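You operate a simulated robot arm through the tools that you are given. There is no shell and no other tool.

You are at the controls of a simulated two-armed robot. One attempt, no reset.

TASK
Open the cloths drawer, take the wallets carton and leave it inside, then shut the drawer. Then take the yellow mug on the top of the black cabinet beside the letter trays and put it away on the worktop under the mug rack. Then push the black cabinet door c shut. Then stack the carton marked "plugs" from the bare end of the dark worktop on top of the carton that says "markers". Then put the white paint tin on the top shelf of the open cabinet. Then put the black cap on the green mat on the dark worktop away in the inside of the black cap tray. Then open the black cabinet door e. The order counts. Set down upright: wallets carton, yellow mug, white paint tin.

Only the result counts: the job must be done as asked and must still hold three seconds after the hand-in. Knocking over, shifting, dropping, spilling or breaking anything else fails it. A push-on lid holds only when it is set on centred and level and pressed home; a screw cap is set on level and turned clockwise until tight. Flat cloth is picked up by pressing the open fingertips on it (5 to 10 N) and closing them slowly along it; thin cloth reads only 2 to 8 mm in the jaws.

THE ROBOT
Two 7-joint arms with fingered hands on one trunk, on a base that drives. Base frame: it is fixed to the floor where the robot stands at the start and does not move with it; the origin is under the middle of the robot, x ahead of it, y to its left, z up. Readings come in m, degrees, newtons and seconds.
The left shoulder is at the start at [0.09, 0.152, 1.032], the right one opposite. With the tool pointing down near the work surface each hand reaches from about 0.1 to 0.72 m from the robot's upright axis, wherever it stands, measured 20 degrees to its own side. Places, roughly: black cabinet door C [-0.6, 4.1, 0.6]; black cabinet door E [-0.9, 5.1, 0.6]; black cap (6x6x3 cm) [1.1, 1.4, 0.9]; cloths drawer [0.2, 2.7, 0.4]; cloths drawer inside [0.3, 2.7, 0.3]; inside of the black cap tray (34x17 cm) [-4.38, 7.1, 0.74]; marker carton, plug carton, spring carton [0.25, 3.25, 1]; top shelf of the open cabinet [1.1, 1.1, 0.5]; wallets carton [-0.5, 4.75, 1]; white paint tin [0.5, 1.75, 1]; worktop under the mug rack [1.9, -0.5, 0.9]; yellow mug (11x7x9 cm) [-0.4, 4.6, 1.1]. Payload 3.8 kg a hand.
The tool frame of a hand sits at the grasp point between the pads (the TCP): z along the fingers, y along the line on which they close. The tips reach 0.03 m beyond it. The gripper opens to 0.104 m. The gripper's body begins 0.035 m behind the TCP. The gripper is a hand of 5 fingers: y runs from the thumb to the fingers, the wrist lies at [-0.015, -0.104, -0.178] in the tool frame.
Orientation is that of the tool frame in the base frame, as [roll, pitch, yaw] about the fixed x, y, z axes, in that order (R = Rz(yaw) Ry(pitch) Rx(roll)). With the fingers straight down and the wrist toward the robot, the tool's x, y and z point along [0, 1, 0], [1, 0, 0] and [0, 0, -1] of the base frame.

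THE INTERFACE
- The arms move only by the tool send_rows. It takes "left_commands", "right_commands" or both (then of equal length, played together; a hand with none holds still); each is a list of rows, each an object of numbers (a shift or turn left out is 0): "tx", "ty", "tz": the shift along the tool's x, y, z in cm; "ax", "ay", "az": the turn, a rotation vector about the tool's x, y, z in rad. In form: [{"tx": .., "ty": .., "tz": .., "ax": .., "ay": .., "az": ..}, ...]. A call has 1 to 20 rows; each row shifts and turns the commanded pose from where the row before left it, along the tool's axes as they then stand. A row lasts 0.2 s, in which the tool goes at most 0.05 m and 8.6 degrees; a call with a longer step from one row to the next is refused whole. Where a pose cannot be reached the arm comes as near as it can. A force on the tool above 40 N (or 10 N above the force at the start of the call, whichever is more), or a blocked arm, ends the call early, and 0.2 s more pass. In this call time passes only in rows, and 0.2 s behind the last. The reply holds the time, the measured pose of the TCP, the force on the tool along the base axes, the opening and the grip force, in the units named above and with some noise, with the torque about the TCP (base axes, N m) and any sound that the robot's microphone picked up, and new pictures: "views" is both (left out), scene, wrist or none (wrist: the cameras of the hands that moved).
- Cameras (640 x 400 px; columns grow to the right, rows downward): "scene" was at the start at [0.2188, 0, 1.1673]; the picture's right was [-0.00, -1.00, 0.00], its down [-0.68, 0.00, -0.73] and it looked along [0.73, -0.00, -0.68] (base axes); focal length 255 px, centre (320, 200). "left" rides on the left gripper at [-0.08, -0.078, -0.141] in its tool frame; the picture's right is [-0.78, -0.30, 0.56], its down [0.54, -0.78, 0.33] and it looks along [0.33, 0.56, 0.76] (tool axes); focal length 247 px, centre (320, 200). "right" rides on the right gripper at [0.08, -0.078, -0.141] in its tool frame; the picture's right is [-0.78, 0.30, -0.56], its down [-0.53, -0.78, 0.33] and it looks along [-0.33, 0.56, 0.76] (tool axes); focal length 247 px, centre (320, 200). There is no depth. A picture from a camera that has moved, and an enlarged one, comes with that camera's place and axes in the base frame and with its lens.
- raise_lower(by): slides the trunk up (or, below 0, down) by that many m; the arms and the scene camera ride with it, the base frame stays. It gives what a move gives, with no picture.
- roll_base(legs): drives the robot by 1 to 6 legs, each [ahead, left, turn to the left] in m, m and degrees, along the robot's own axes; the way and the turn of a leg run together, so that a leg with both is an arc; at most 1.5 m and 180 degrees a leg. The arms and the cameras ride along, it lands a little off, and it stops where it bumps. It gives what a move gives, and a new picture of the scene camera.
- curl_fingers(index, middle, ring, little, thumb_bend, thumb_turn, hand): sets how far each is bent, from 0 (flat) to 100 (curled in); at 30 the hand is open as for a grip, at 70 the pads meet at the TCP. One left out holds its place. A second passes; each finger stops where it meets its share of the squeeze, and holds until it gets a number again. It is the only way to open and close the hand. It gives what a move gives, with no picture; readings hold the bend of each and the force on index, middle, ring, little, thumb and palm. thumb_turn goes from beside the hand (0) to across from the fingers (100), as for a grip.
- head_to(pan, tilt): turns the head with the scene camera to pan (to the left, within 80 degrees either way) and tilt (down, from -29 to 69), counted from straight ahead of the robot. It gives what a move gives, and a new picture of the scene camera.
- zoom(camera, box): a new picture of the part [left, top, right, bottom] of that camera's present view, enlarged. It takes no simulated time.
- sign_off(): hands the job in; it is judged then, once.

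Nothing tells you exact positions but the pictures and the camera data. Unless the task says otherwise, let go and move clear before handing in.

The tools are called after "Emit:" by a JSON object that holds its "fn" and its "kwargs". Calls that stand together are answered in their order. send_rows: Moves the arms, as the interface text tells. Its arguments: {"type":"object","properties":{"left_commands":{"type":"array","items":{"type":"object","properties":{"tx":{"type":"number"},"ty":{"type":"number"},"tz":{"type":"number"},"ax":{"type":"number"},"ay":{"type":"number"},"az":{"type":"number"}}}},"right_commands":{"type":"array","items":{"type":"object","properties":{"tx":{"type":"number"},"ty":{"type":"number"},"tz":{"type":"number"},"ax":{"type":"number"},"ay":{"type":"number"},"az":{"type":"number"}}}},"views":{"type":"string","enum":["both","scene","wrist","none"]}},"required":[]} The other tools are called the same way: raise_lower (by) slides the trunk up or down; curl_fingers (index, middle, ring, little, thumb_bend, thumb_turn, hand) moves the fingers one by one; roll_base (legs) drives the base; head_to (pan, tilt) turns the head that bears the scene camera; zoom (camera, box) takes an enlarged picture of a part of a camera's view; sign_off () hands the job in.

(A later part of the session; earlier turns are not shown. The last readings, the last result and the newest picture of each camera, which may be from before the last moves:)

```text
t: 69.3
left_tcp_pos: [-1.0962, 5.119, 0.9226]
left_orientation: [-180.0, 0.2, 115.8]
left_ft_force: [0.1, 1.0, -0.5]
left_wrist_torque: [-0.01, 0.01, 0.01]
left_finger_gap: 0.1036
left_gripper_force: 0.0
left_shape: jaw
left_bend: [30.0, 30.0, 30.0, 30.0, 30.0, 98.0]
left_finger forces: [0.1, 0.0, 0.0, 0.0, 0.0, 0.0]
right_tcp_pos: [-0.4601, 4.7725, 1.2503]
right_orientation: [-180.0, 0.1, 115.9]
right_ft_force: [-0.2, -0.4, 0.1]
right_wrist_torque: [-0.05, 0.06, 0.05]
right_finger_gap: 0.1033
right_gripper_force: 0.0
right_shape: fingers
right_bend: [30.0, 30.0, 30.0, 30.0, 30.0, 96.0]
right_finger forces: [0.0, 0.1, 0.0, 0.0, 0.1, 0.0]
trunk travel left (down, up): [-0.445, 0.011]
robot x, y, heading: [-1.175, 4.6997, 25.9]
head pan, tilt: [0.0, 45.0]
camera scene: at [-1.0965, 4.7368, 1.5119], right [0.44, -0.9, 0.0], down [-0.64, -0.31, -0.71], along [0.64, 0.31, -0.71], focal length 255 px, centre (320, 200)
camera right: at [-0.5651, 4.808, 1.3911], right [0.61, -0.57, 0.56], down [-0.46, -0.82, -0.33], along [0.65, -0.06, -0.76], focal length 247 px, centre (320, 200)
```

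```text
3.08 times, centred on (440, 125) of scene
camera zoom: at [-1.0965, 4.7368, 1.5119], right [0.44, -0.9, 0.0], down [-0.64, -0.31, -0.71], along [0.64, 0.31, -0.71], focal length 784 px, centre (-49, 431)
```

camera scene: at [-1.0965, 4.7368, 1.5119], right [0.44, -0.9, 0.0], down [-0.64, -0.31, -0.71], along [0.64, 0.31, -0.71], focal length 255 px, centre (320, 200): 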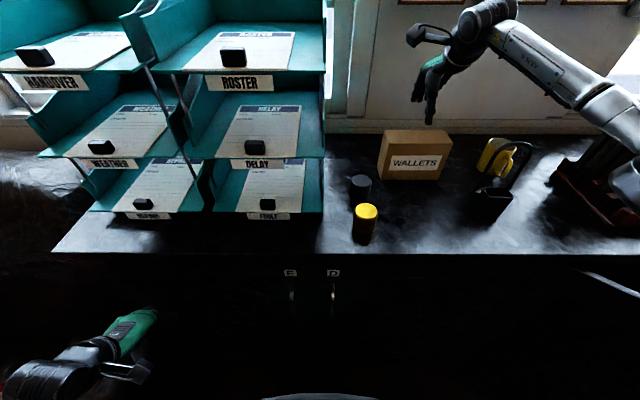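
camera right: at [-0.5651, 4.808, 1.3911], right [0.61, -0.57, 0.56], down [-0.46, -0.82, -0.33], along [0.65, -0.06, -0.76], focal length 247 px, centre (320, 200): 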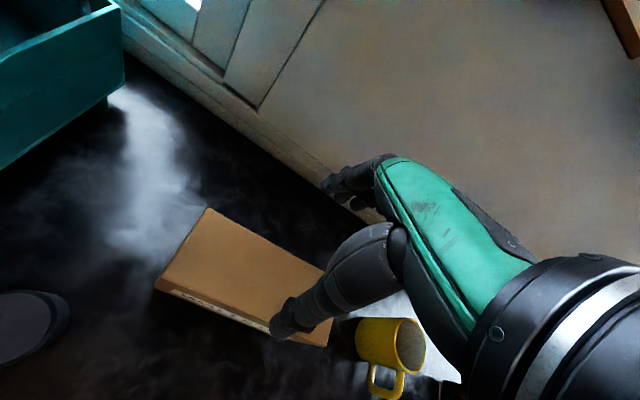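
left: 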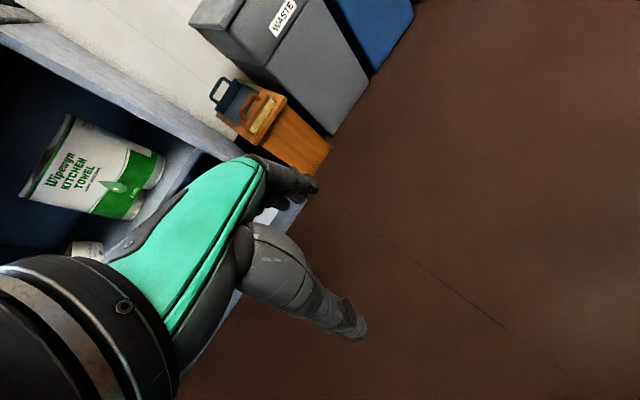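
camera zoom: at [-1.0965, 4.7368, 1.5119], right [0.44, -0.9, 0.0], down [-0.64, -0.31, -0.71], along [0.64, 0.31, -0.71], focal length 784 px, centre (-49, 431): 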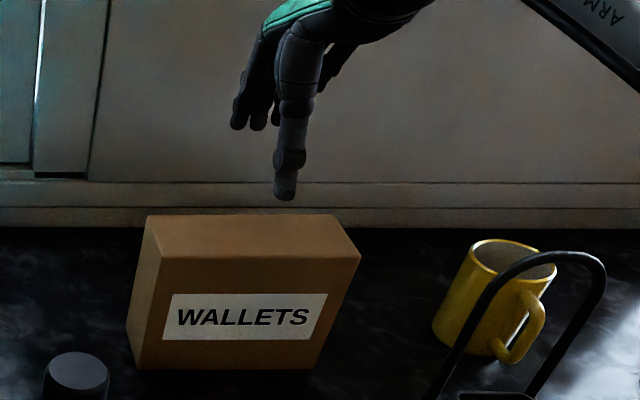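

The wrist camera puts the carton about 1.5–2 cm nearer than the scene camera does; I trust the wrist view more. I shift back slightly and come down to just above its top.

Emit:
{"fn": "send_rows", "kwargs": {"right_commands": [{"ty": -1.5}, {"tz": 2.2}, {"tz": 2.2}], "views": "both"}}

Emit:
{"fn": "zoom", "kwargs": {"camera": "right", "box": [120, 160, 440, 400]}}

Emit:
{"fn": "zoom", "kwargs": {"camera": "scene", "box": [340, 60, 540, 190]}}

```text
t: 70.1
left_tcp_pos: [-1.0973, 5.1186, 0.9233]
left_orientation: [-179.9, 0.2, 115.9]
left_ft_force: [-0.3, 0.3, 0.3]
left_wrist_torque: [-0.01, -0.04, 0.0]
left_finger_gap: 0.1038
left_gripper_force: 0.1
left_shape: jaw
left_bend: [30.0, 30.0, 30.0, 30.0, 30.0, 98.0]
left_finger forces: [0.0, 0.0, 0.0, 0.0, 0.0, 0.0]
right_tcp_pos: [-0.4738, 4.7633, 1.2056]
right_orientation: [179.9, -0.1, 115.9]
right_ft_force: [0.4, 0.2, 0.8]
right_wrist_torque: [-0.01, -0.02, 0.02]
right_finger_gap: 0.1033
right_gripper_force: 0.1
right_shape: fingers
right_bend: [30.0, 30.0, 30.0, 30.0, 30.0, 96.0]
right_finger forces: [0.0, 0.0, 0.1, 0.0, 0.0, 0.1]
trunk travel left (down, up): [-0.445, 0.011]
robot x, y, heading: [-1.1767, 4.699, 26.1]
head pan, tilt: [0.0, 45.0]
camera scene: at [-1.0965, 4.7356, 1.5119], right [0.44, -0.9, 0.0], down [-0.64, -0.31, -0.71], along [0.64, 0.31, -0.71], focal length 255 px, centre (320, 200)
camera right: at [-0.5793, 4.7998, 1.346], right [0.6, -0.57, 0.56], down [-0.46, -0.82, -0.33], along [0.65, -0.06, -0.76], focal length 247 px, centre (320, 200)
```

scene: 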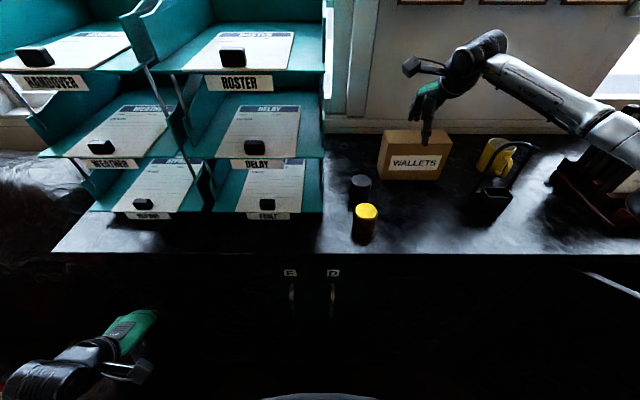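
right: 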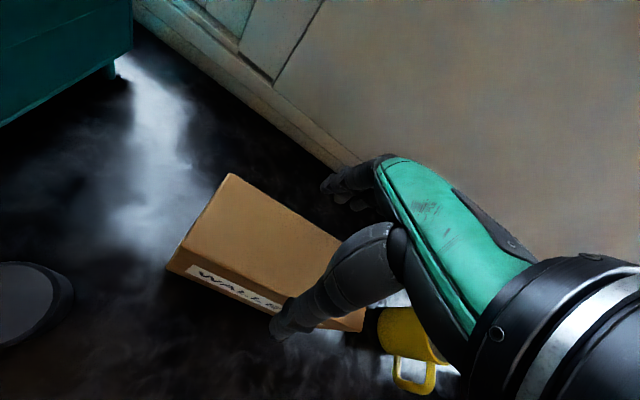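

```text
1.67 times, centred on (280, 280) of right
camera zoom: at [-0.5793, 4.7998, 1.346], right [0.6, -0.57, 0.56], down [-0.46, -0.82, -0.33], along [0.65, -0.06, -0.76], focal length 412 px, centre (387, 67)
```

zoom: 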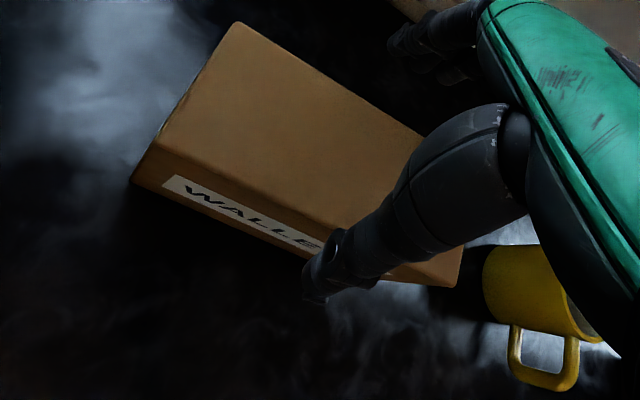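

```text
3.08 times, centred on (440, 125) of scene
camera zoom: at [-1.0965, 4.7356, 1.5119], right [0.44, -0.9, 0.0], down [-0.64, -0.31, -0.71], along [0.64, 0.31, -0.71], focal length 784 px, centre (-49, 431)
```

zoom: 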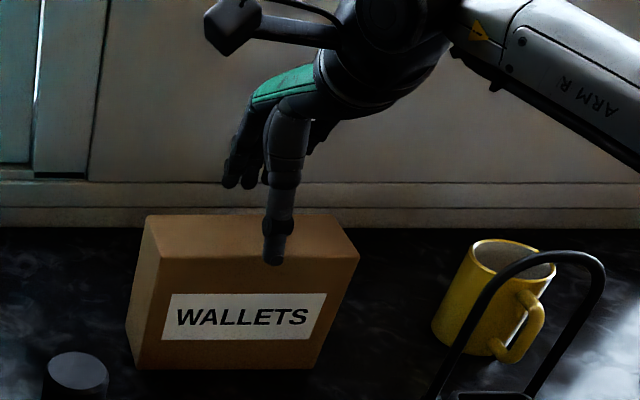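

Thumb hangs in front of the carton and fingers behind. I lower to gripping height.

Emit:
{"fn": "send_rows", "kwargs": {"right_commands": [{"tz": 2.2}, {"tz": 2.2}, {"tz": 2.1}], "views": "both"}}

```text
t: 70.9
left_tcp_pos: [-1.0983, 5.117, 0.9254]
left_orientation: [179.9, 0.0, 116.0]
left_ft_force: [-0.5, 0.2, 0.4]
left_wrist_torque: [-0.01, 0.02, 0.01]
left_finger_gap: 0.1037
left_gripper_force: 0.1
left_shape: jaw
left_bend: [30.0, 30.0, 30.0, 30.0, 30.0, 98.0]
left_finger forces: [0.0, 0.1, 0.0, 0.1, 0.0, 0.1]
right_tcp_pos: [-0.4768, 4.7616, 1.1411]
right_orientation: [179.7, -0.1, 115.9]
right_ft_force: [-1.5, -2.0, 4.8]
right_wrist_torque: [-0.03, 0.11, 0.05]
right_finger_gap: 0.1046
right_gripper_force: 2.6
right_shape: fingers
right_bend: [30.0, 30.0, 30.0, 30.0, 30.0, 96.0]
right_finger forces: [0.1, 0.0, 0.1, 0.1, 4.8, 0.0]
trunk travel left (down, up): [-0.445, 0.011]
robot x, y, heading: [-1.1733, 4.6993, 26.0]
head pan, tilt: [0.0, 45.0]
camera scene: at [-1.1002, 4.7343, 1.5123], right [0.44, -0.9, 0.0], down [-0.64, -0.31, -0.71], along [0.64, 0.31, -0.71], focal length 255 px, centre (320, 200)
camera right: at [-0.5825, 4.798, 1.2831], right [0.6, -0.57, 0.56], down [-0.46, -0.82, -0.34], along [0.65, -0.06, -0.76], focal length 247 px, centre (320, 200)
```

scene: 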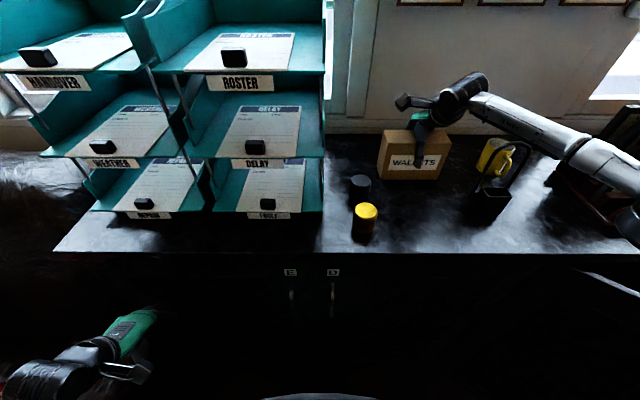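
right: 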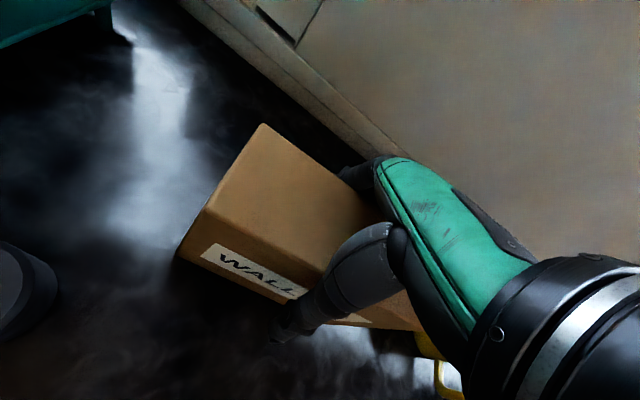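

The thumb's root is touching the carton's top edge. I raise about 1 cm, then close gently.

Emit:
{"fn": "send_rows", "kwargs": {"right_commands": [{"tz": -1.2}], "views": "none"}}

Emit:
{"fn": "zoom", "kwargs": {"camera": "scene", "box": [360, 80, 520, 200]}}

Emit:
{"fn": "zoom", "kwargs": {"camera": "right", "box": [160, 100, 460, 380]}}

```text
t: 71.3
left_tcp_pos: [-1.0969, 5.1178, 0.9236]
left_orientation: [-179.9, 0.2, 115.9]
left_ft_force: [1.0, 0.2, -0.2]
left_wrist_torque: [0.02, 0.03, 0.02]
left_finger_gap: 0.1038
left_gripper_force: 0.1
left_shape: jaw
left_bend: [30.0, 30.0, 30.0, 30.0, 30.0, 98.0]
left_finger forces: [0.0, 0.0, 0.0, 0.1, 0.0, 0.1]
right_tcp_pos: [-0.4743, 4.7633, 1.1516]
right_orientation: [180.0, 0.0, 115.8]
right_ft_force: [-1.1, -0.3, -0.2]
right_wrist_torque: [0.03, 0.0, 0.0]
right_finger_gap: 0.1038
right_gripper_force: 0.3
right_shape: fingers
right_bend: [30.0, 30.0, 30.0, 30.0, 30.0, 96.0]
right_finger forces: [0.1, 0.2, 0.0, 0.0, 0.6, 0.0]
trunk travel left (down, up): [-0.445, 0.011]
robot x, y, heading: [-1.1752, 4.7007, 25.9]
head pan, tilt: [0.0, 45.0]
```

```text
3.33 times, centred on (440, 140) of scene
camera zoom: at [-1.096, 4.7355, 1.5119], right [0.44, -0.9, 0.0], down [-0.64, -0.31, -0.71], along [0.63, 0.31, -0.71], focal length 850 px, centre (-80, 400)
```

zoom: 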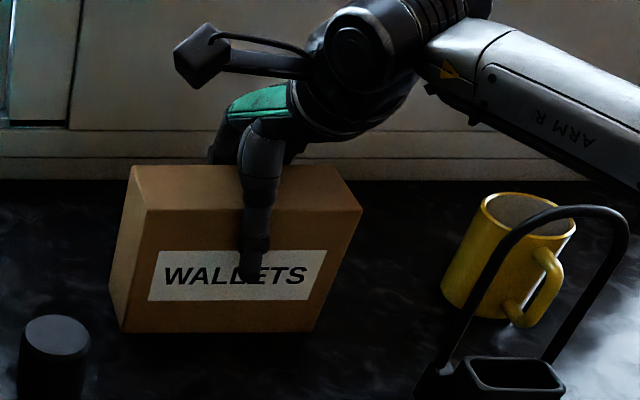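

```text
1.43 times, centred on (310, 240) of right
camera zoom: at [-0.5794, 4.7993, 1.2924], right [0.61, -0.57, 0.56], down [-0.47, -0.82, -0.33], along [0.65, -0.06, -0.76], focal length 353 px, centre (334, 143)
```

zoom: 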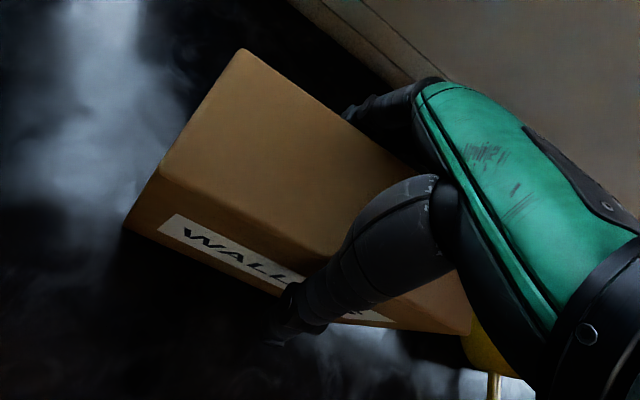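

The hand straddles the carton well. Closing.

Emit:
{"fn": "curl_fingers", "kwargs": {"hand": "right", "index": 60, "middle": 60, "ring": 60, "little": 60, "thumb_bend": 60}}

Emit:
{"fn": "zoom", "kwargs": {"camera": "scene", "box": [360, 80, 520, 200]}}

```text
t: 72.3
left_tcp_pos: [-1.0979, 5.117, 0.9247]
left_orientation: [179.9, 0.1, 115.9]
left_ft_force: [-1.1, 0.7, 0.5]
left_wrist_torque: [0.03, 0.0, 0.02]
left_finger_gap: 0.1037
left_gripper_force: 0.0
left_shape: jaw
left_bend: [30.0, 30.0, 30.0, 30.0, 30.0, 98.0]
left_finger forces: [0.0, 0.1, 0.1, 0.0, 0.1, 0.0]
right_tcp_pos: [-0.4758, 4.7618, 1.1544]
right_orientation: [179.8, 0.0, 115.9]
right_ft_force: [0.2, 0.6, 2.0]
right_wrist_torque: [0.02, -0.18, 0.06]
right_finger_gap: 0.0643
right_gripper_force: 36.5
right_shape: fingers
right_bend: [48.0, 54.0, 54.0, 56.0, 51.0, 95.0]
right_finger forces: [16.1, 6.1, 5.4, 9.1, 37.3, 0.0]
trunk travel left (down, up): [-0.445, 0.011]
robot x, y, heading: [-1.1753, 4.7011, 25.9]
head pan, tilt: [0.0, 45.0]
```

```text
3.33 times, centred on (440, 140) of scene
camera zoom: at [-1.0978, 4.7352, 1.5121], right [0.44, -0.9, 0.0], down [-0.64, -0.31, -0.71], along [0.64, 0.31, -0.71], focal length 850 px, centre (-80, 400)
```

zoom: 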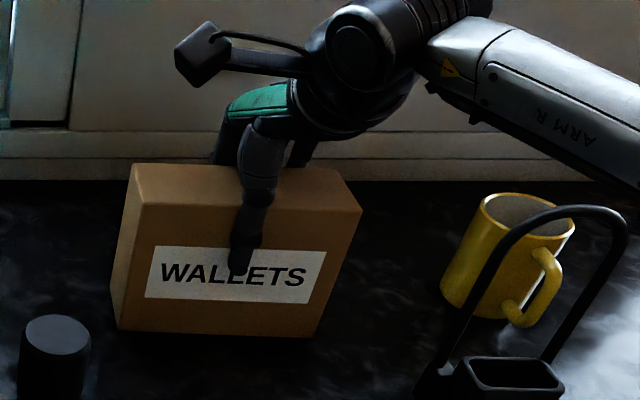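

Firm grip (36 N). I lift it 12 cm.

Emit:
{"fn": "send_rows", "kwargs": {"right_commands": [{"tz": -2}, {"tz": -3}, {"tz": -4}, {"tz": -4}], "views": "scene"}}

```text
t: 73.3
left_tcp_pos: [-1.0982, 5.118, 0.9236]
left_orientation: [180.0, 0.1, 115.9]
left_ft_force: [0.8, -1.0, 0.1]
left_wrist_torque: [-0.01, 0.01, 0.01]
left_finger_gap: 0.1037
left_gripper_force: 0.0
left_shape: jaw
left_bend: [30.0, 30.0, 30.0, 30.0, 30.0, 98.0]
left_finger forces: [0.0, 0.1, 0.1, 0.0, 0.0, 0.0]
right_tcp_pos: [-0.476, 4.7613, 1.2807]
right_orientation: [180.0, -0.1, 115.9]
right_ft_force: [-0.2, -0.4, -2.9]
right_wrist_torque: [0.0, -0.01, 0.0]
right_finger_gap: 0.0641
right_gripper_force: 35.7
right_shape: fingers
right_bend: [48.0, 54.0, 54.0, 56.0, 51.0, 95.0]
right_finger forces: [15.6, 5.9, 5.0, 8.8, 36.4, 0.1]
trunk travel left (down, up): [-0.445, 0.011]
robot x, y, heading: [-1.1747, 4.6976, 25.7]
head pan, tilt: [0.0, 45.0]
camera scene: at [-1.0974, 4.7354, 1.512], right [0.44, -0.9, 0.0], down [-0.64, -0.31, -0.71], along [0.64, 0.31, -0.71], focal length 255 px, centre (320, 200)
```

scene: 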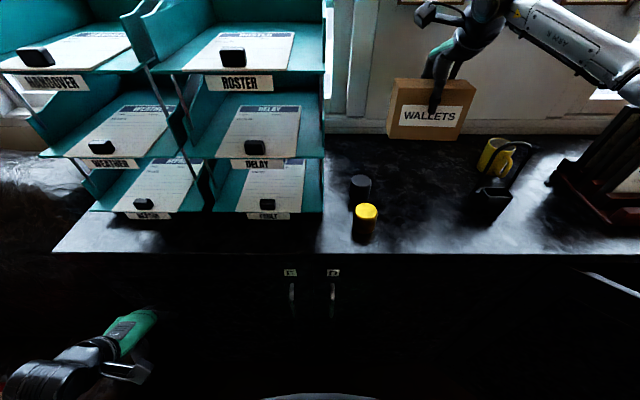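

The carton hangs level. I back straight out from the cabinet.

Emit:
{"fn": "roll_base", "kwargs": {"legs": [[-0.5, 0, 0], [-0.35, 0, 0]]}}

Emit:
{"fn": "head_to", "kwargs": {"pan": 0, "tilt": 69}}

```text
t: 78.1
left_tcp_pos: [-1.8687, 4.7436, 0.9231]
left_orientation: [-179.8, 0.1, 116.0]
left_ft_force: [-0.6, 0.3, 0.1]
left_wrist_torque: [0.01, -0.01, 0.0]
left_finger_gap: 0.1037
left_gripper_force: 0.0
left_shape: jaw
left_bend: [30.0, 30.0, 30.0, 30.0, 30.0, 98.0]
left_finger forces: [0.0, 0.1, 0.0, 0.0, 0.0, 0.1]
right_tcp_pos: [-1.2445, 4.3891, 1.2798]
right_orientation: [-179.9, -0.1, 116.1]
right_ft_force: [0.5, -0.5, -3.7]
right_wrist_torque: [0.01, -0.04, -0.02]
right_finger_gap: 0.064
right_gripper_force: 35.7
right_shape: fingers
right_bend: [48.0, 54.0, 54.0, 56.0, 51.0, 95.0]
right_finger forces: [15.8, 5.7, 5.0, 8.7, 36.3, 0.1]
trunk travel left (down, up): [-0.445, 0.011]
robot x, y, heading: [-1.9521, 4.3259, 25.9]
head pan, tilt: [0.0, 45.0]
camera scene: at [-1.8657, 4.3615, 1.5117], right [0.44, -0.9, 0.0], down [-0.64, -0.31, -0.7], along [0.63, 0.31, -0.71], focal length 255 px, centre (320, 200)
```

scene: 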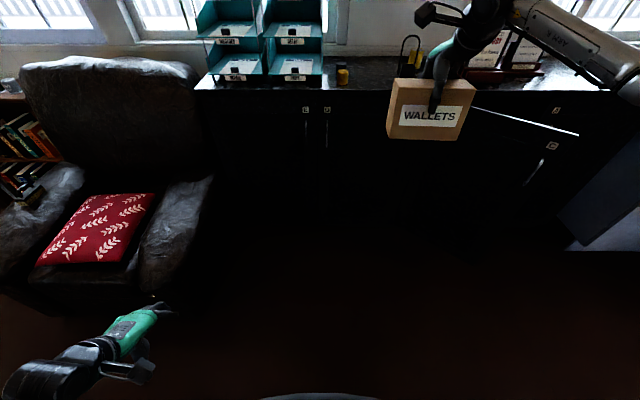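

```text
t: 79.0
left_tcp_pos: [-1.8687, 4.7423, 0.9243]
left_orientation: [-179.9, 0.1, 116.0]
left_ft_force: [0.1, 0.5, 0.1]
left_wrist_torque: [-0.03, -0.01, -0.01]
left_finger_gap: 0.1036
left_gripper_force: 0.1
left_shape: jaw
left_bend: [30.0, 30.0, 30.0, 30.0, 30.0, 98.0]
left_finger forces: [0.0, 0.0, 0.0, 0.0, 0.1, 0.0]
right_tcp_pos: [-1.2472, 4.3881, 1.2819]
right_orientation: [179.9, -0.1, 116.2]
right_ft_force: [0.1, 0.3, -3.8]
right_wrist_torque: [0.02, -0.06, -0.03]
right_finger_gap: 0.064
right_gripper_force: 35.5
right_shape: fingers
right_bend: [48.0, 54.0, 54.0, 56.0, 51.0, 95.0]
right_finger forces: [15.8, 5.7, 4.9, 8.8, 36.3, 0.1]
trunk travel left (down, up): [-0.445, 0.011]
robot x, y, heading: [-1.946, 4.3263, 25.9]
head pan, tilt: [0.0, 68.8]
camera scene: at [-1.892, 4.3487, 1.4832], right [0.44, -0.9, 0.0], down [-0.84, -0.41, -0.36], along [0.33, 0.16, -0.93], focal length 255 px, centre (320, 200)
```

scene: 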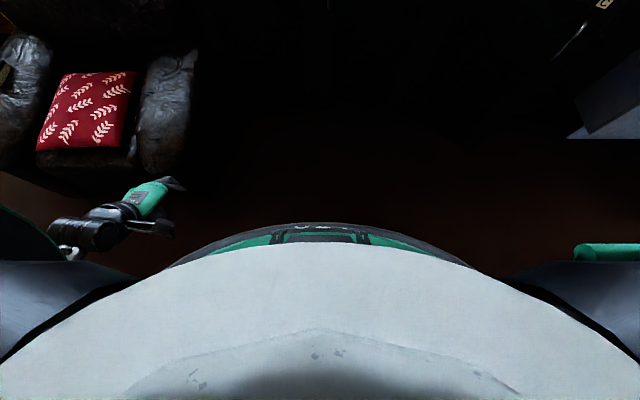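

Everything clear. I bring the carton a bit closer and drive back along the aisle to the drawer.

Emit:
{"fn": "send_rows", "kwargs": {"right_commands": [{"ty": -3}, {"ty": -3}, {"ty": -3}], "views": "none"}}

Emit:
{"fn": "roll_base", "kwargs": {"legs": [[0, -1.1, 0], [0, -1.0, 0.3]]}}

Emit:
{"fn": "head_to", "kwargs": {"pan": 0, "tilt": 45}}

```text
t: 79.8
left_tcp_pos: [-1.8703, 4.7429, 0.9237]
left_orientation: [179.9, 0.1, 116.0]
left_ft_force: [-0.2, 0.1, -0.9]
left_wrist_torque: [-0.02, -0.01, 0.0]
left_finger_gap: 0.1036
left_gripper_force: 0.0
left_shape: jaw
left_bend: [30.0, 30.0, 30.0, 30.0, 30.0, 98.0]
left_finger forces: [0.1, 0.0, 0.0, 0.1, 0.1, 0.1]
right_tcp_pos: [-1.3277, 4.3464, 1.2812]
right_orientation: [179.9, -0.1, 116.1]
right_ft_force: [-0.2, 0.3, -3.3]
right_wrist_torque: [0.0, -0.03, 0.01]
right_finger_gap: 0.0638
right_gripper_force: 35.7
right_shape: fingers
right_bend: [48.0, 54.0, 54.0, 56.0, 51.0, 95.0]
right_finger forces: [15.8, 5.8, 5.1, 8.7, 36.3, 0.0]
trunk travel left (down, up): [-0.445, 0.011]
robot x, y, heading: [-1.9499, 4.3252, 25.9]
head pan, tilt: [0.0, 68.8]
```

```text
t: 90.1
left_tcp_pos: [-0.9298, 2.9065, 0.9241]
left_orientation: [180.0, 0.2, 118.3]
left_ft_force: [0.3, -0.1, 0.5]
left_wrist_torque: [-0.01, 0.01, 0.04]
left_finger_gap: 0.1036
left_gripper_force: 0.1
left_shape: jaw
left_bend: [30.0, 30.0, 30.0, 30.0, 30.0, 98.0]
left_finger forces: [0.0, 0.1, 0.0, 0.1, 0.1, 0.0]
right_tcp_pos: [-0.3725, 2.5334, 1.2805]
right_orientation: [179.9, 0.0, 118.3]
right_ft_force: [0.6, -0.5, -3.6]
right_wrist_torque: [0.01, -0.03, 0.01]
right_finger_gap: 0.0639
right_gripper_force: 36.0
right_shape: fingers
right_bend: [48.0, 54.0, 54.0, 56.0, 51.0, 95.0]
right_finger forces: [15.8, 5.8, 4.9, 8.8, 36.3, 0.0]
trunk travel left (down, up): [-0.445, 0.011]
robot x, y, heading: [-0.9893, 2.4832, 28.4]
head pan, tilt: [0.0, 68.8]
camera scene: at [-0.9368, 2.5127, 1.4832], right [0.47, -0.88, 0.0], down [-0.82, -0.44, -0.36], along [0.32, 0.17, -0.93], focal length 255 px, centre (320, 200)
```

scene: 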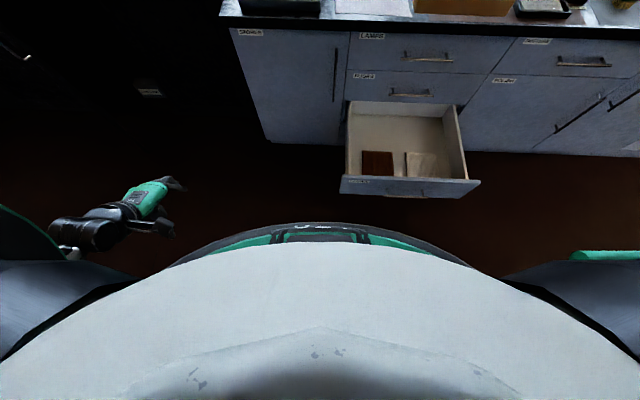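

```text
t: 91.0
left_tcp_pos: [-0.9288, 2.9052, 0.9236]
left_orientation: [180.0, 0.0, 118.2]
left_ft_force: [-0.3, 0.4, 0.1]
left_wrist_torque: [-0.01, -0.06, 0.02]
left_finger_gap: 0.104
left_gripper_force: 0.1
left_shape: jaw
left_bend: [30.0, 30.0, 30.0, 30.0, 30.0, 98.0]
left_finger forces: [0.0, 0.0, 0.0, 0.0, 0.0, 0.0]
right_tcp_pos: [-0.3722, 2.531, 1.2796]
right_orientation: [179.9, 0.0, 118.3]
right_ft_force: [0.3, -0.9, -4.3]
right_wrist_torque: [-0.01, -0.06, -0.02]
right_finger_gap: 0.0642
right_gripper_force: 35.9
right_shape: fingers
right_bend: [48.0, 54.0, 54.0, 56.0, 51.0, 95.0]
right_finger forces: [15.8, 5.9, 5.0, 8.7, 36.2, 0.0]
trunk travel left (down, up): [-0.445, 0.011]
robot x, y, heading: [-0.9941, 2.4851, 28.4]
head pan, tilt: [0.0, 45.0]
camera scene: at [-0.9136, 2.5234, 1.5119], right [0.47, -0.88, 0.0], down [-0.62, -0.34, -0.71], along [0.62, 0.33, -0.71], focal length 255 px, centre (320, 200)
```

scene: 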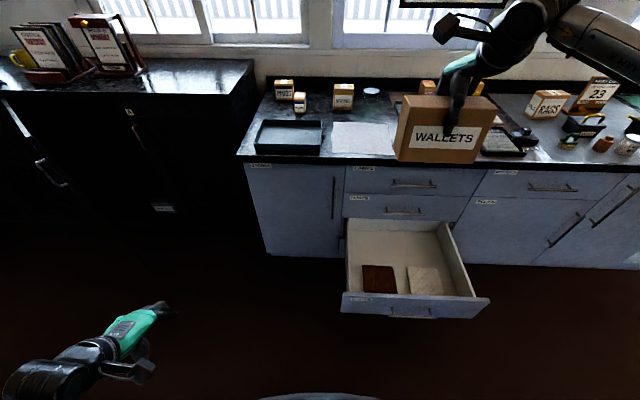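

A good high view into the drawer. Zooming to measure the free floor.

Emit:
{"fn": "zoom", "kwargs": {"camera": "scene", "box": [330, 200, 500, 330]}}

```text
3.08 times, centred on (415, 265) of scene
camera zoom: at [-0.9136, 2.5234, 1.5119], right [0.47, -0.88, 0.0], down [-0.62, -0.34, -0.71], along [0.62, 0.33, -0.71], focal length 784 px, centre (28, 0)
```

zoom: 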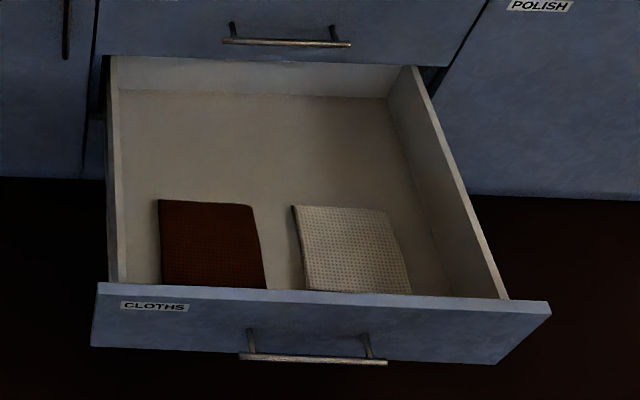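

Free floor behind the cloths is u≈0.995–1.23, v≈2.03–2.53, floor z≈0.33. I'll set the carton down at u≈1.045, v≈2.28. First I line up the base.

Emit:
{"fn": "roll_base", "kwargs": {"legs": [[0.08, -0.14, -2.4]]}}

Emit:
{"fn": "send_rows", "kwargs": {"right_commands": [{"ty": 2.5}, {"ty": 2.5}], "views": "none"}}

```text
t: 92.4
left_tcp_pos: [-0.7795, 2.8177, 0.9244]
left_orientation: [180.0, 0.2, 115.9]
left_ft_force: [-0.8, -0.2, 0.5]
left_wrist_torque: [-0.02, 0.0, 0.02]
left_finger_gap: 0.1038
left_gripper_force: 0.1
left_shape: jaw
left_bend: [30.0, 30.0, 30.0, 30.0, 30.0, 98.0]
left_finger forces: [0.1, 0.0, 0.0, 0.0, 0.1, 0.0]
right_tcp_pos: [-0.2393, 2.4212, 1.2818]
right_orientation: [180.0, 0.2, 116.0]
right_ft_force: [0.5, 0.9, -3.6]
right_wrist_torque: [0.0, -0.05, -0.02]
right_finger_gap: 0.064
right_gripper_force: 35.7
right_shape: fingers
right_bend: [48.0, 54.0, 54.0, 56.0, 51.0, 95.0]
right_finger forces: [15.9, 5.8, 5.0, 8.7, 36.2, 0.0]
trunk travel left (down, up): [-0.445, 0.011]
robot x, y, heading: [-0.8536, 2.4018, 25.8]
head pan, tilt: [0.0, 45.0]
camera scene: at [-0.7804, 2.4359, 1.5121], right [0.44, -0.9, 0.0], down [-0.64, -0.31, -0.71], along [0.64, 0.31, -0.71], focal length 255 px, centre (320, 200)
```

scene: 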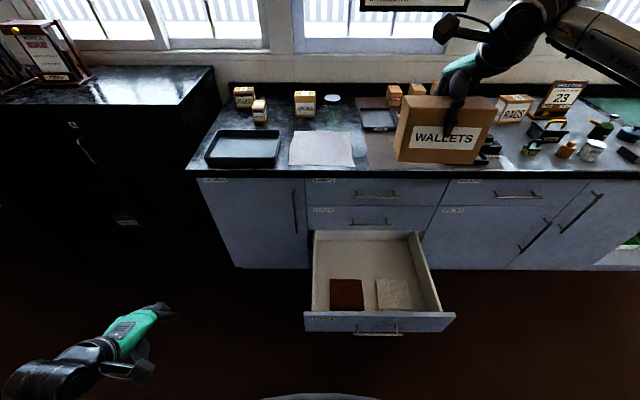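

```text
t: 93.0
left_tcp_pos: [-0.7773, 2.8183, 0.923]
left_orientation: [180.0, 0.2, 115.9]
left_ft_force: [-0.5, 0.6, -0.6]
left_wrist_torque: [-0.02, 0.03, 0.04]
left_finger_gap: 0.1039
left_gripper_force: 0.1
left_shape: jaw
left_bend: [30.0, 30.0, 30.0, 30.0, 30.0, 98.0]
left_finger forces: [0.0, 0.0, 0.0, 0.1, 0.1, 0.0]
right_tcp_pos: [-0.1902, 2.4431, 1.2815]
right_orientation: [179.9, 0.0, 116.0]
right_ft_force: [-1.2, 0.2, -2.6]
right_wrist_torque: [0.0, -0.02, -0.01]
right_finger_gap: 0.0639
right_gripper_force: 35.0
right_shape: fingers
right_bend: [48.0, 54.0, 54.0, 56.0, 51.0, 95.0]
right_finger forces: [15.7, 5.7, 4.9, 8.6, 35.9, 0.0]
trunk travel left (down, up): [-0.445, 0.011]
robot x, y, heading: [-0.8524, 2.3965, 26.1]
head pan, tilt: [0.0, 45.0]
```

Emit:
{"fn": "roll_base", "kwargs": {"legs": [[0.145, 0, 0]]}}

Emit:
{"fn": "zoom", "kwargs": {"camera": "right", "box": [0, 0, 640, 400]}}

Emit:
{"fn": "zoom", "kwargs": {"camera": "scene", "box": [250, 100, 550, 400]}}

```text
t: 94.3
left_tcp_pos: [-0.6505, 2.8798, 0.9244]
left_orientation: [179.9, 0.1, 115.9]
left_ft_force: [-0.4, -0.4, -0.5]
left_wrist_torque: [0.01, 0.01, 0.01]
left_finger_gap: 0.1037
left_gripper_force: 0.0
left_shape: jaw
left_bend: [30.0, 30.0, 30.0, 30.0, 30.0, 98.0]
left_finger forces: [0.1, 0.0, 0.0, 0.0, 0.1, 0.1]
right_tcp_pos: [-0.064, 2.5032, 1.2833]
right_orientation: [179.8, 0.0, 115.9]
right_ft_force: [0.4, -0.6, -3.5]
right_wrist_torque: [-0.05, -0.02, -0.02]
right_finger_gap: 0.064
right_gripper_force: 35.3
right_shape: fingers
right_bend: [48.0, 54.0, 54.0, 56.0, 51.0, 95.0]
right_finger forces: [15.5, 5.7, 4.8, 8.6, 35.9, 0.1]
trunk travel left (down, up): [-0.445, 0.011]
robot x, y, heading: [-0.7239, 2.4628, 25.8]
head pan, tilt: [0.0, 45.0]
camera scene: at [-0.651, 2.4955, 1.5122], right [0.44, -0.9, 0.0], down [-0.63, -0.31, -0.71], along [0.64, 0.31, -0.71], focal length 255 px, centre (320, 200)
```

scene: 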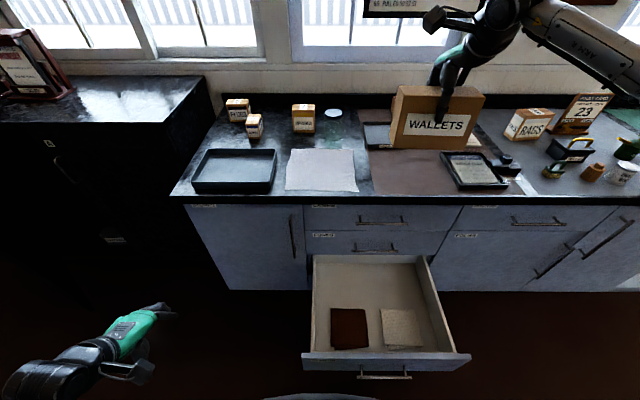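

```text
1.00 times, centred on (320, 200) of right (not enlarged: the box is as wide or as high as the picture)
camera zoom: at [-0.1699, 2.5395, 1.4244], right [0.6, -0.57, 0.56], down [-0.46, -0.82, -0.34], along [0.65, -0.05, -0.76], focal length 247 px, centre (320, 200)
```

zoom: 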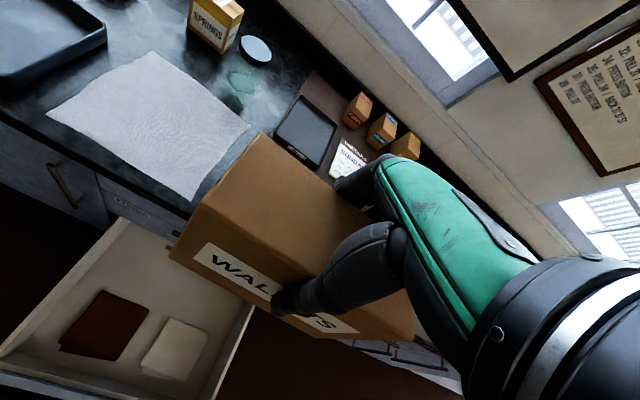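

```text
1.33 times, centred on (400, 250) of scene
camera zoom: at [-0.651, 2.4955, 1.5122], right [0.44, -0.9, 0.0], down [-0.63, -0.31, -0.71], along [0.64, 0.31, -0.71], focal length 340 px, centre (213, 133)
```

zoom: 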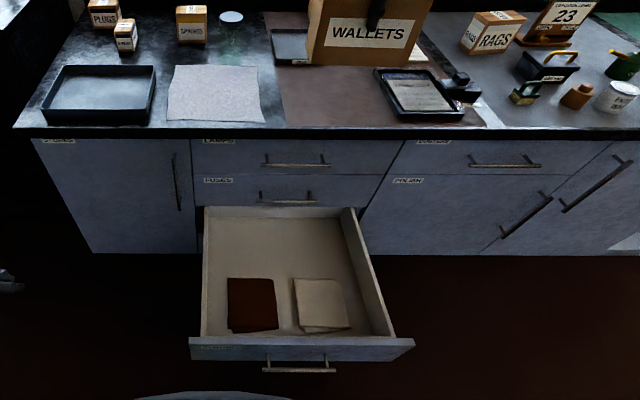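

The carton hangs over the free floor, clear of cloths and counter edge. I lower the trunk.

Emit:
{"fn": "raise_lower", "kwargs": {"by": -0.3}}

Emit:
{"fn": "raise_lower", "kwargs": {"by": -0.14}}

Emit:
{"fn": "head_to", "kwargs": {"pan": -10, "tilt": 25}}

```text
t: 97.3
left_tcp_pos: [-0.6492, 2.8786, 0.6237]
left_orientation: [-179.9, 0.1, 115.9]
left_ft_force: [-0.6, -0.1, 0.5]
left_wrist_torque: [-0.02, 0.0, -0.01]
left_finger_gap: 0.1037
left_gripper_force: 0.0
left_shape: jaw
left_bend: [30.0, 30.0, 30.0, 30.0, 30.0, 98.0]
left_finger forces: [0.0, 0.0, 0.1, 0.1, 0.1, 0.1]
right_tcp_pos: [-0.062, 2.5054, 0.983]
right_orientation: [179.9, -0.1, 116.0]
right_ft_force: [0.5, 0.7, -2.9]
right_wrist_torque: [0.05, 0.01, -0.02]
right_finger_gap: 0.0641
right_gripper_force: 34.9
right_shape: fingers
right_bend: [48.0, 54.0, 54.0, 56.0, 51.0, 95.0]
right_finger forces: [15.7, 5.6, 4.8, 8.5, 35.7, 0.0]
trunk travel left (down, up): [-0.145, 0.311]
robot x, y, heading: [-0.7226, 2.4589, 26.1]
head pan, tilt: [0.0, 45.0]
```

```text
t: 99.0
left_tcp_pos: [-0.649, 2.879, 0.4845]
left_orientation: [-180.0, 0.1, 115.8]
left_ft_force: [-0.1, -0.6, -0.2]
left_wrist_torque: [0.01, 0.04, 0.0]
left_finger_gap: 0.1039
left_gripper_force: 0.0
left_shape: jaw
left_bend: [30.0, 30.0, 30.0, 30.0, 30.0, 98.0]
left_finger forces: [0.1, 0.0, 0.0, 0.0, 0.0, 0.0]
right_tcp_pos: [-0.0629, 2.5037, 0.844]
right_orientation: [179.9, 0.0, 116.1]
right_ft_force: [-0.7, 0.7, -2.8]
right_wrist_torque: [0.04, 0.0, 0.0]
right_finger_gap: 0.0642
right_gripper_force: 34.5
right_shape: fingers
right_bend: [48.0, 54.0, 54.0, 56.0, 51.0, 95.0]
right_finger forces: [15.7, 5.6, 4.9, 8.4, 35.6, 0.0]
trunk travel left (down, up): [-0.005, 0.451]
robot x, y, heading: [-0.7281, 2.4568, 26.0]
head pan, tilt: [0.0, 45.0]
```

```text
t: 99.8
left_tcp_pos: [-0.6486, 2.8794, 0.4826]
left_orientation: [-179.9, 0.2, 115.9]
left_ft_force: [0.6, -0.6, 0.7]
left_wrist_torque: [-0.04, 0.02, 0.01]
left_finger_gap: 0.1036
left_gripper_force: 0.1
left_shape: jaw
left_bend: [30.0, 30.0, 30.0, 30.0, 30.0, 98.0]
left_finger forces: [0.1, 0.0, 0.0, 0.0, 0.1, 0.1]
right_tcp_pos: [-0.0619, 2.5051, 0.8413]
right_orientation: [179.9, -0.1, 116.0]
right_ft_force: [0.4, 0.5, -3.2]
right_wrist_torque: [0.0, -0.01, -0.03]
right_finger_gap: 0.0639
right_gripper_force: 35.3
right_shape: fingers
right_bend: [48.0, 54.0, 54.0, 56.0, 51.0, 95.0]
right_finger forces: [15.7, 5.7, 4.7, 8.5, 35.6, 0.1]
trunk travel left (down, up): [-0.005, 0.451]
robot x, y, heading: [-0.7268, 2.4627, 25.8]
head pan, tilt: [-10.0, 25.0]
camera scene: at [-0.4408, 2.5799, 0.9802], right [0.3, -0.95, 0.09], down [-0.77, -0.29, -0.57], along [0.57, 0.1, -0.81], focal length 255 px, centre (320, 200)
```

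scene: 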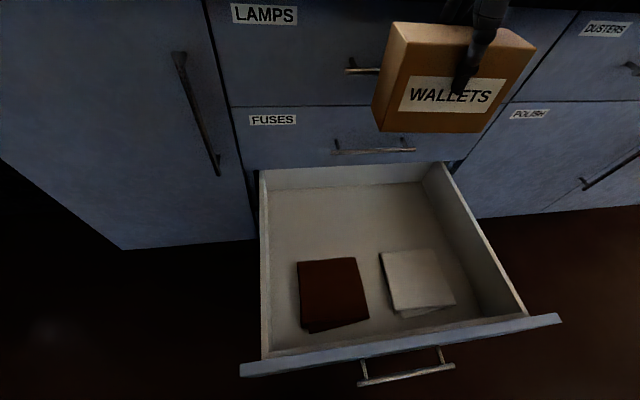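

Good view; now lowering the carton by arm, 20 cm first.

Emit:
{"fn": "send_rows", "kwargs": {"right_commands": [{"tz": 4}, {"tz": 4}, {"tz": 4}, {"tz": 4}, {"tz": 4}], "views": "scene"}}

```text
t: 101.0
left_tcp_pos: [-0.6495, 2.8786, 0.4839]
left_orientation: [-180.0, 0.1, 115.9]
left_ft_force: [0.4, 0.9, -0.4]
left_wrist_torque: [-0.03, 0.0, 0.01]
left_finger_gap: 0.1038
left_gripper_force: 0.0
left_shape: jaw
left_bend: [30.0, 30.0, 30.0, 30.0, 30.0, 98.0]
left_finger forces: [0.0, 0.1, 0.0, 0.1, 0.0, 0.0]
right_tcp_pos: [-0.0609, 2.5051, 0.6412]
right_orientation: [179.9, 0.0, 116.0]
right_ft_force: [0.4, -0.2, -3.8]
right_wrist_torque: [-0.01, -0.03, 0.01]
right_finger_gap: 0.0638
right_gripper_force: 33.9
right_shape: fingers
right_bend: [48.0, 54.0, 54.0, 56.0, 51.0, 95.0]
right_finger forces: [15.5, 5.5, 4.6, 8.1, 34.8, 0.0]
trunk travel left (down, up): [-0.005, 0.451]
robot x, y, heading: [-0.7233, 2.4596, 26.0]
head pan, tilt: [-10.0, 25.0]
camera scene: at [-0.4403, 2.5799, 0.98], right [0.3, -0.95, 0.09], down [-0.77, -0.29, -0.57], along [0.57, 0.1, -0.81], focal length 255 px, centre (320, 200)
```

scene: 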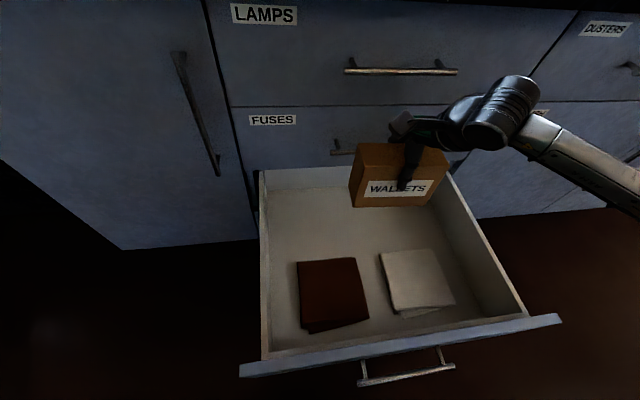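

Emit:
{"fn": "send_rows", "kwargs": {"right_commands": [{"tz": 4}, {"tz": 4}, {"tz": 4}], "views": "both"}}

```text
t: 101.8
left_tcp_pos: [-0.6487, 2.8793, 0.4833]
left_orientation: [-179.9, 0.2, 115.9]
left_ft_force: [0.1, -0.2, -0.7]
left_wrist_torque: [-0.01, 0.01, -0.03]
left_finger_gap: 0.1037
left_gripper_force: 0.2
left_shape: jaw
left_bend: [30.0, 30.0, 30.0, 30.0, 30.0, 98.0]
left_finger forces: [0.0, 0.0, 0.0, 0.0, 0.1, 0.1]
right_tcp_pos: [-0.0611, 2.5063, 0.5193]
right_orientation: [180.0, -0.1, 116.0]
right_ft_force: [0.1, -0.3, -3.6]
right_wrist_torque: [0.0, -0.04, 0.01]
right_finger_gap: 0.0636
right_gripper_force: 33.9
right_shape: fingers
right_bend: [48.0, 54.0, 54.0, 56.0, 51.0, 95.0]
right_finger forces: [15.4, 5.6, 4.7, 7.9, 34.3, 0.0]
trunk travel left (down, up): [-0.005, 0.451]
robot x, y, heading: [-0.7272, 2.4605, 26.0]
head pan, tilt: [-10.0, 25.0]
camera scene: at [-0.4402, 2.5799, 0.98], right [0.3, -0.95, 0.09], down [-0.77, -0.29, -0.57], along [0.57, 0.1, -0.81], focal length 255 px, centre (320, 200)
camera right: at [-0.1666, 2.5425, 0.661], right [0.61, -0.57, 0.56], down [-0.46, -0.82, -0.33], along [0.65, -0.06, -0.76], focal length 247 px, centre (320, 200)
```

scene: 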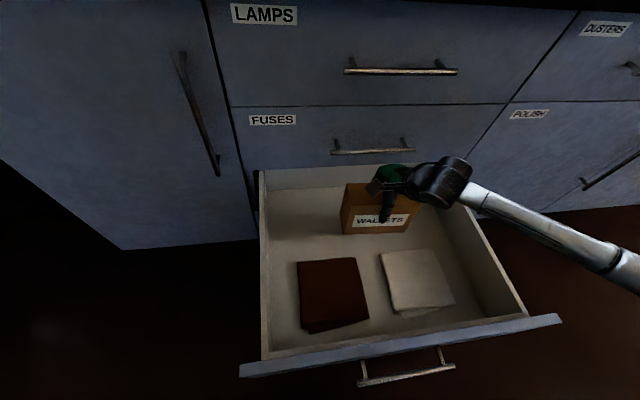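
right: 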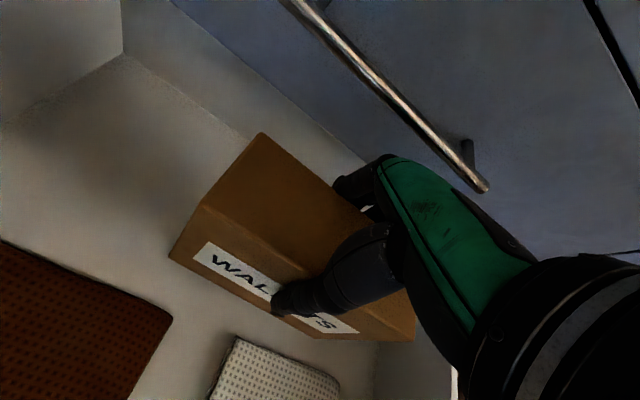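

The carton is inside the drawer walls, behind the cloths. Lowering the last centimetres.

Emit:
{"fn": "send_rows", "kwargs": {"right_commands": [{"tz": 2.5}, {"tz": 2}, {"tz": 1}], "views": "none"}}

Emit:
{"fn": "send_rows", "kwargs": {"right_commands": [{"tz": 0.8}], "views": "none"}}

```text
t: 102.7
left_tcp_pos: [-0.6486, 2.879, 0.484]
left_orientation: [-179.8, 0.1, 115.9]
left_ft_force: [-0.6, 0.3, 0.9]
left_wrist_torque: [-0.02, 0.0, -0.02]
left_finger_gap: 0.1041
left_gripper_force: 0.1
left_shape: jaw
left_bend: [30.0, 30.0, 30.0, 30.0, 30.0, 98.0]
left_finger forces: [0.0, 0.1, 0.0, 0.0, 0.0, 0.1]
right_tcp_pos: [-0.0607, 2.5068, 0.4666]
right_orientation: [180.0, -0.1, 116.1]
right_ft_force: [-0.3, -0.3, -3.7]
right_wrist_torque: [0.01, -0.03, -0.02]
right_finger_gap: 0.0639
right_gripper_force: 34.2
right_shape: fingers
right_bend: [48.0, 54.0, 54.0, 56.0, 51.0, 95.0]
right_finger forces: [15.2, 5.4, 4.6, 7.8, 34.0, 0.1]
trunk travel left (down, up): [-0.005, 0.451]
robot x, y, heading: [-0.7227, 2.4566, 25.9]
head pan, tilt: [-10.0, 25.0]
```

```text
t: 103.0
left_tcp_pos: [-0.6486, 2.8795, 0.4837]
left_orientation: [180.0, 0.1, 115.9]
left_ft_force: [0.4, -0.7, 0.0]
left_wrist_torque: [-0.02, -0.03, 0.01]
left_finger_gap: 0.1037
left_gripper_force: 0.0
left_shape: jaw
left_bend: [30.0, 30.0, 30.0, 30.0, 30.0, 98.0]
left_finger forces: [0.1, 0.0, 0.0, 0.0, 0.0, 0.0]
right_tcp_pos: [-0.0616, 2.5062, 0.4585]
right_orientation: [180.0, -0.1, 116.0]
right_ft_force: [0.4, 0.1, -3.8]
right_wrist_torque: [0.0, -0.05, 0.0]
right_finger_gap: 0.0635
right_gripper_force: 33.7
right_shape: fingers
right_bend: [48.0, 54.0, 54.0, 56.0, 51.0, 95.0]
right_finger forces: [15.3, 5.4, 4.6, 7.9, 34.0, 0.1]
trunk travel left (down, up): [-0.005, 0.451]
robot x, y, heading: [-0.7266, 2.4638, 25.9]
head pan, tilt: [-10.0, 25.0]
```

Emit:
{"fn": "send_rows", "kwargs": {"right_commands": [{"tz": 0.6}, {"tz": 0.6}], "views": "none"}}

Emit:
{"fn": "send_rows", "kwargs": {"right_commands": [{"tz": 0.5}], "views": "both"}}

```text
t: 103.7
left_tcp_pos: [-0.6484, 2.8791, 0.4841]
left_orientation: [179.9, 0.1, 115.9]
left_ft_force: [-0.2, 0.4, 0.6]
left_wrist_torque: [-0.01, 0.01, 0.0]
left_finger_gap: 0.1038
left_gripper_force: 0.0
left_shape: jaw
left_bend: [30.0, 30.0, 30.0, 30.0, 30.0, 98.0]
left_finger forces: [0.1, 0.1, 0.0, 0.0, 0.0, 0.0]
right_tcp_pos: [-0.0601, 2.5059, 0.4501]
right_orientation: [179.4, -0.1, 116.0]
right_ft_force: [0.4, -1.7, 8.7]
right_wrist_torque: [0.07, -0.27, 0.08]
right_finger_gap: 0.0638
right_gripper_force: 35.5
right_shape: fingers
right_bend: [48.0, 54.0, 54.0, 56.0, 51.0, 95.0]
right_finger forces: [16.2, 6.0, 5.2, 7.7, 36.3, 0.1]
trunk travel left (down, up): [-0.005, 0.451]
robot x, y, heading: [-0.7271, 2.4601, 26.3]
head pan, tilt: [-10.0, 25.0]
```

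```text
t: 104.0
left_tcp_pos: [-0.6495, 2.8791, 0.4845]
left_orientation: [179.8, 0.3, 115.9]
left_ft_force: [-0.4, 0.0, 0.0]
left_wrist_torque: [-0.02, 0.0, 0.01]
left_finger_gap: 0.1037
left_gripper_force: 0.0
left_shape: jaw
left_bend: [30.0, 30.0, 30.0, 30.0, 30.0, 98.0]
left_finger forces: [0.0, 0.1, 0.1, 0.1, 0.0, 0.0]
right_tcp_pos: [-0.0608, 2.5079, 0.4498]
right_orientation: [179.2, -0.1, 116.0]
right_ft_force: [0.6, -3.3, 26.2]
right_wrist_torque: [0.16, -0.74, 0.02]
right_finger_gap: 0.0634
right_gripper_force: 36.9
right_shape: fingers
right_bend: [48.0, 54.0, 54.0, 56.0, 51.0, 95.0]
right_finger forces: [17.0, 6.7, 5.8, 7.7, 37.4, 0.1]
trunk travel left (down, up): [-0.005, 0.451]
robot x, y, heading: [-0.7273, 2.4613, 26.0]
head pan, tilt: [-10.0, 25.0]
camera scene: at [-0.4444, 2.5792, 0.9823], right [0.3, -0.95, 0.09], down [-0.76, -0.29, -0.58], along [0.58, 0.1, -0.81], focal length 255 px, centre (320, 200)
camera right: at [-0.1678, 2.5418, 0.5897], right [0.6, -0.57, 0.56], down [-0.46, -0.82, -0.34], along [0.66, -0.05, -0.75], focal length 247 px, centre (320, 200)
```

scene: 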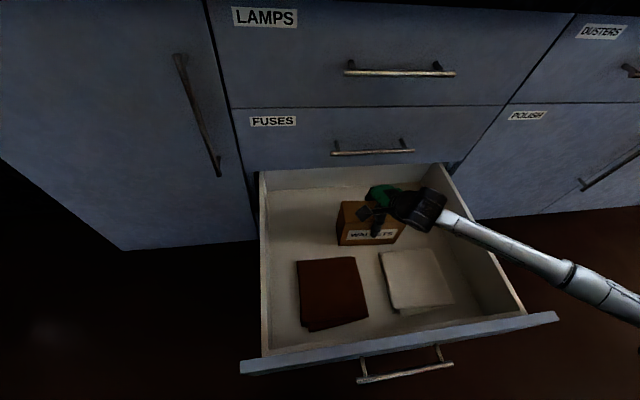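
right: 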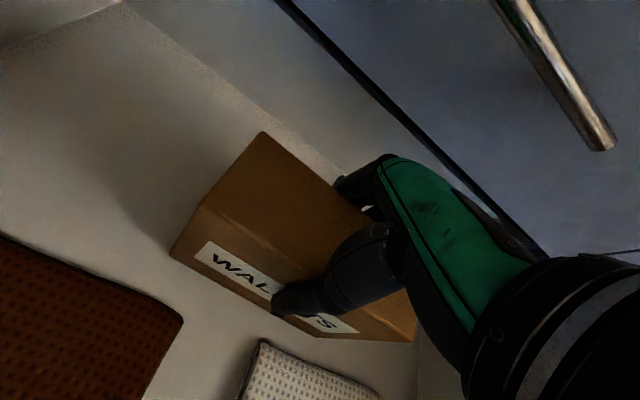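

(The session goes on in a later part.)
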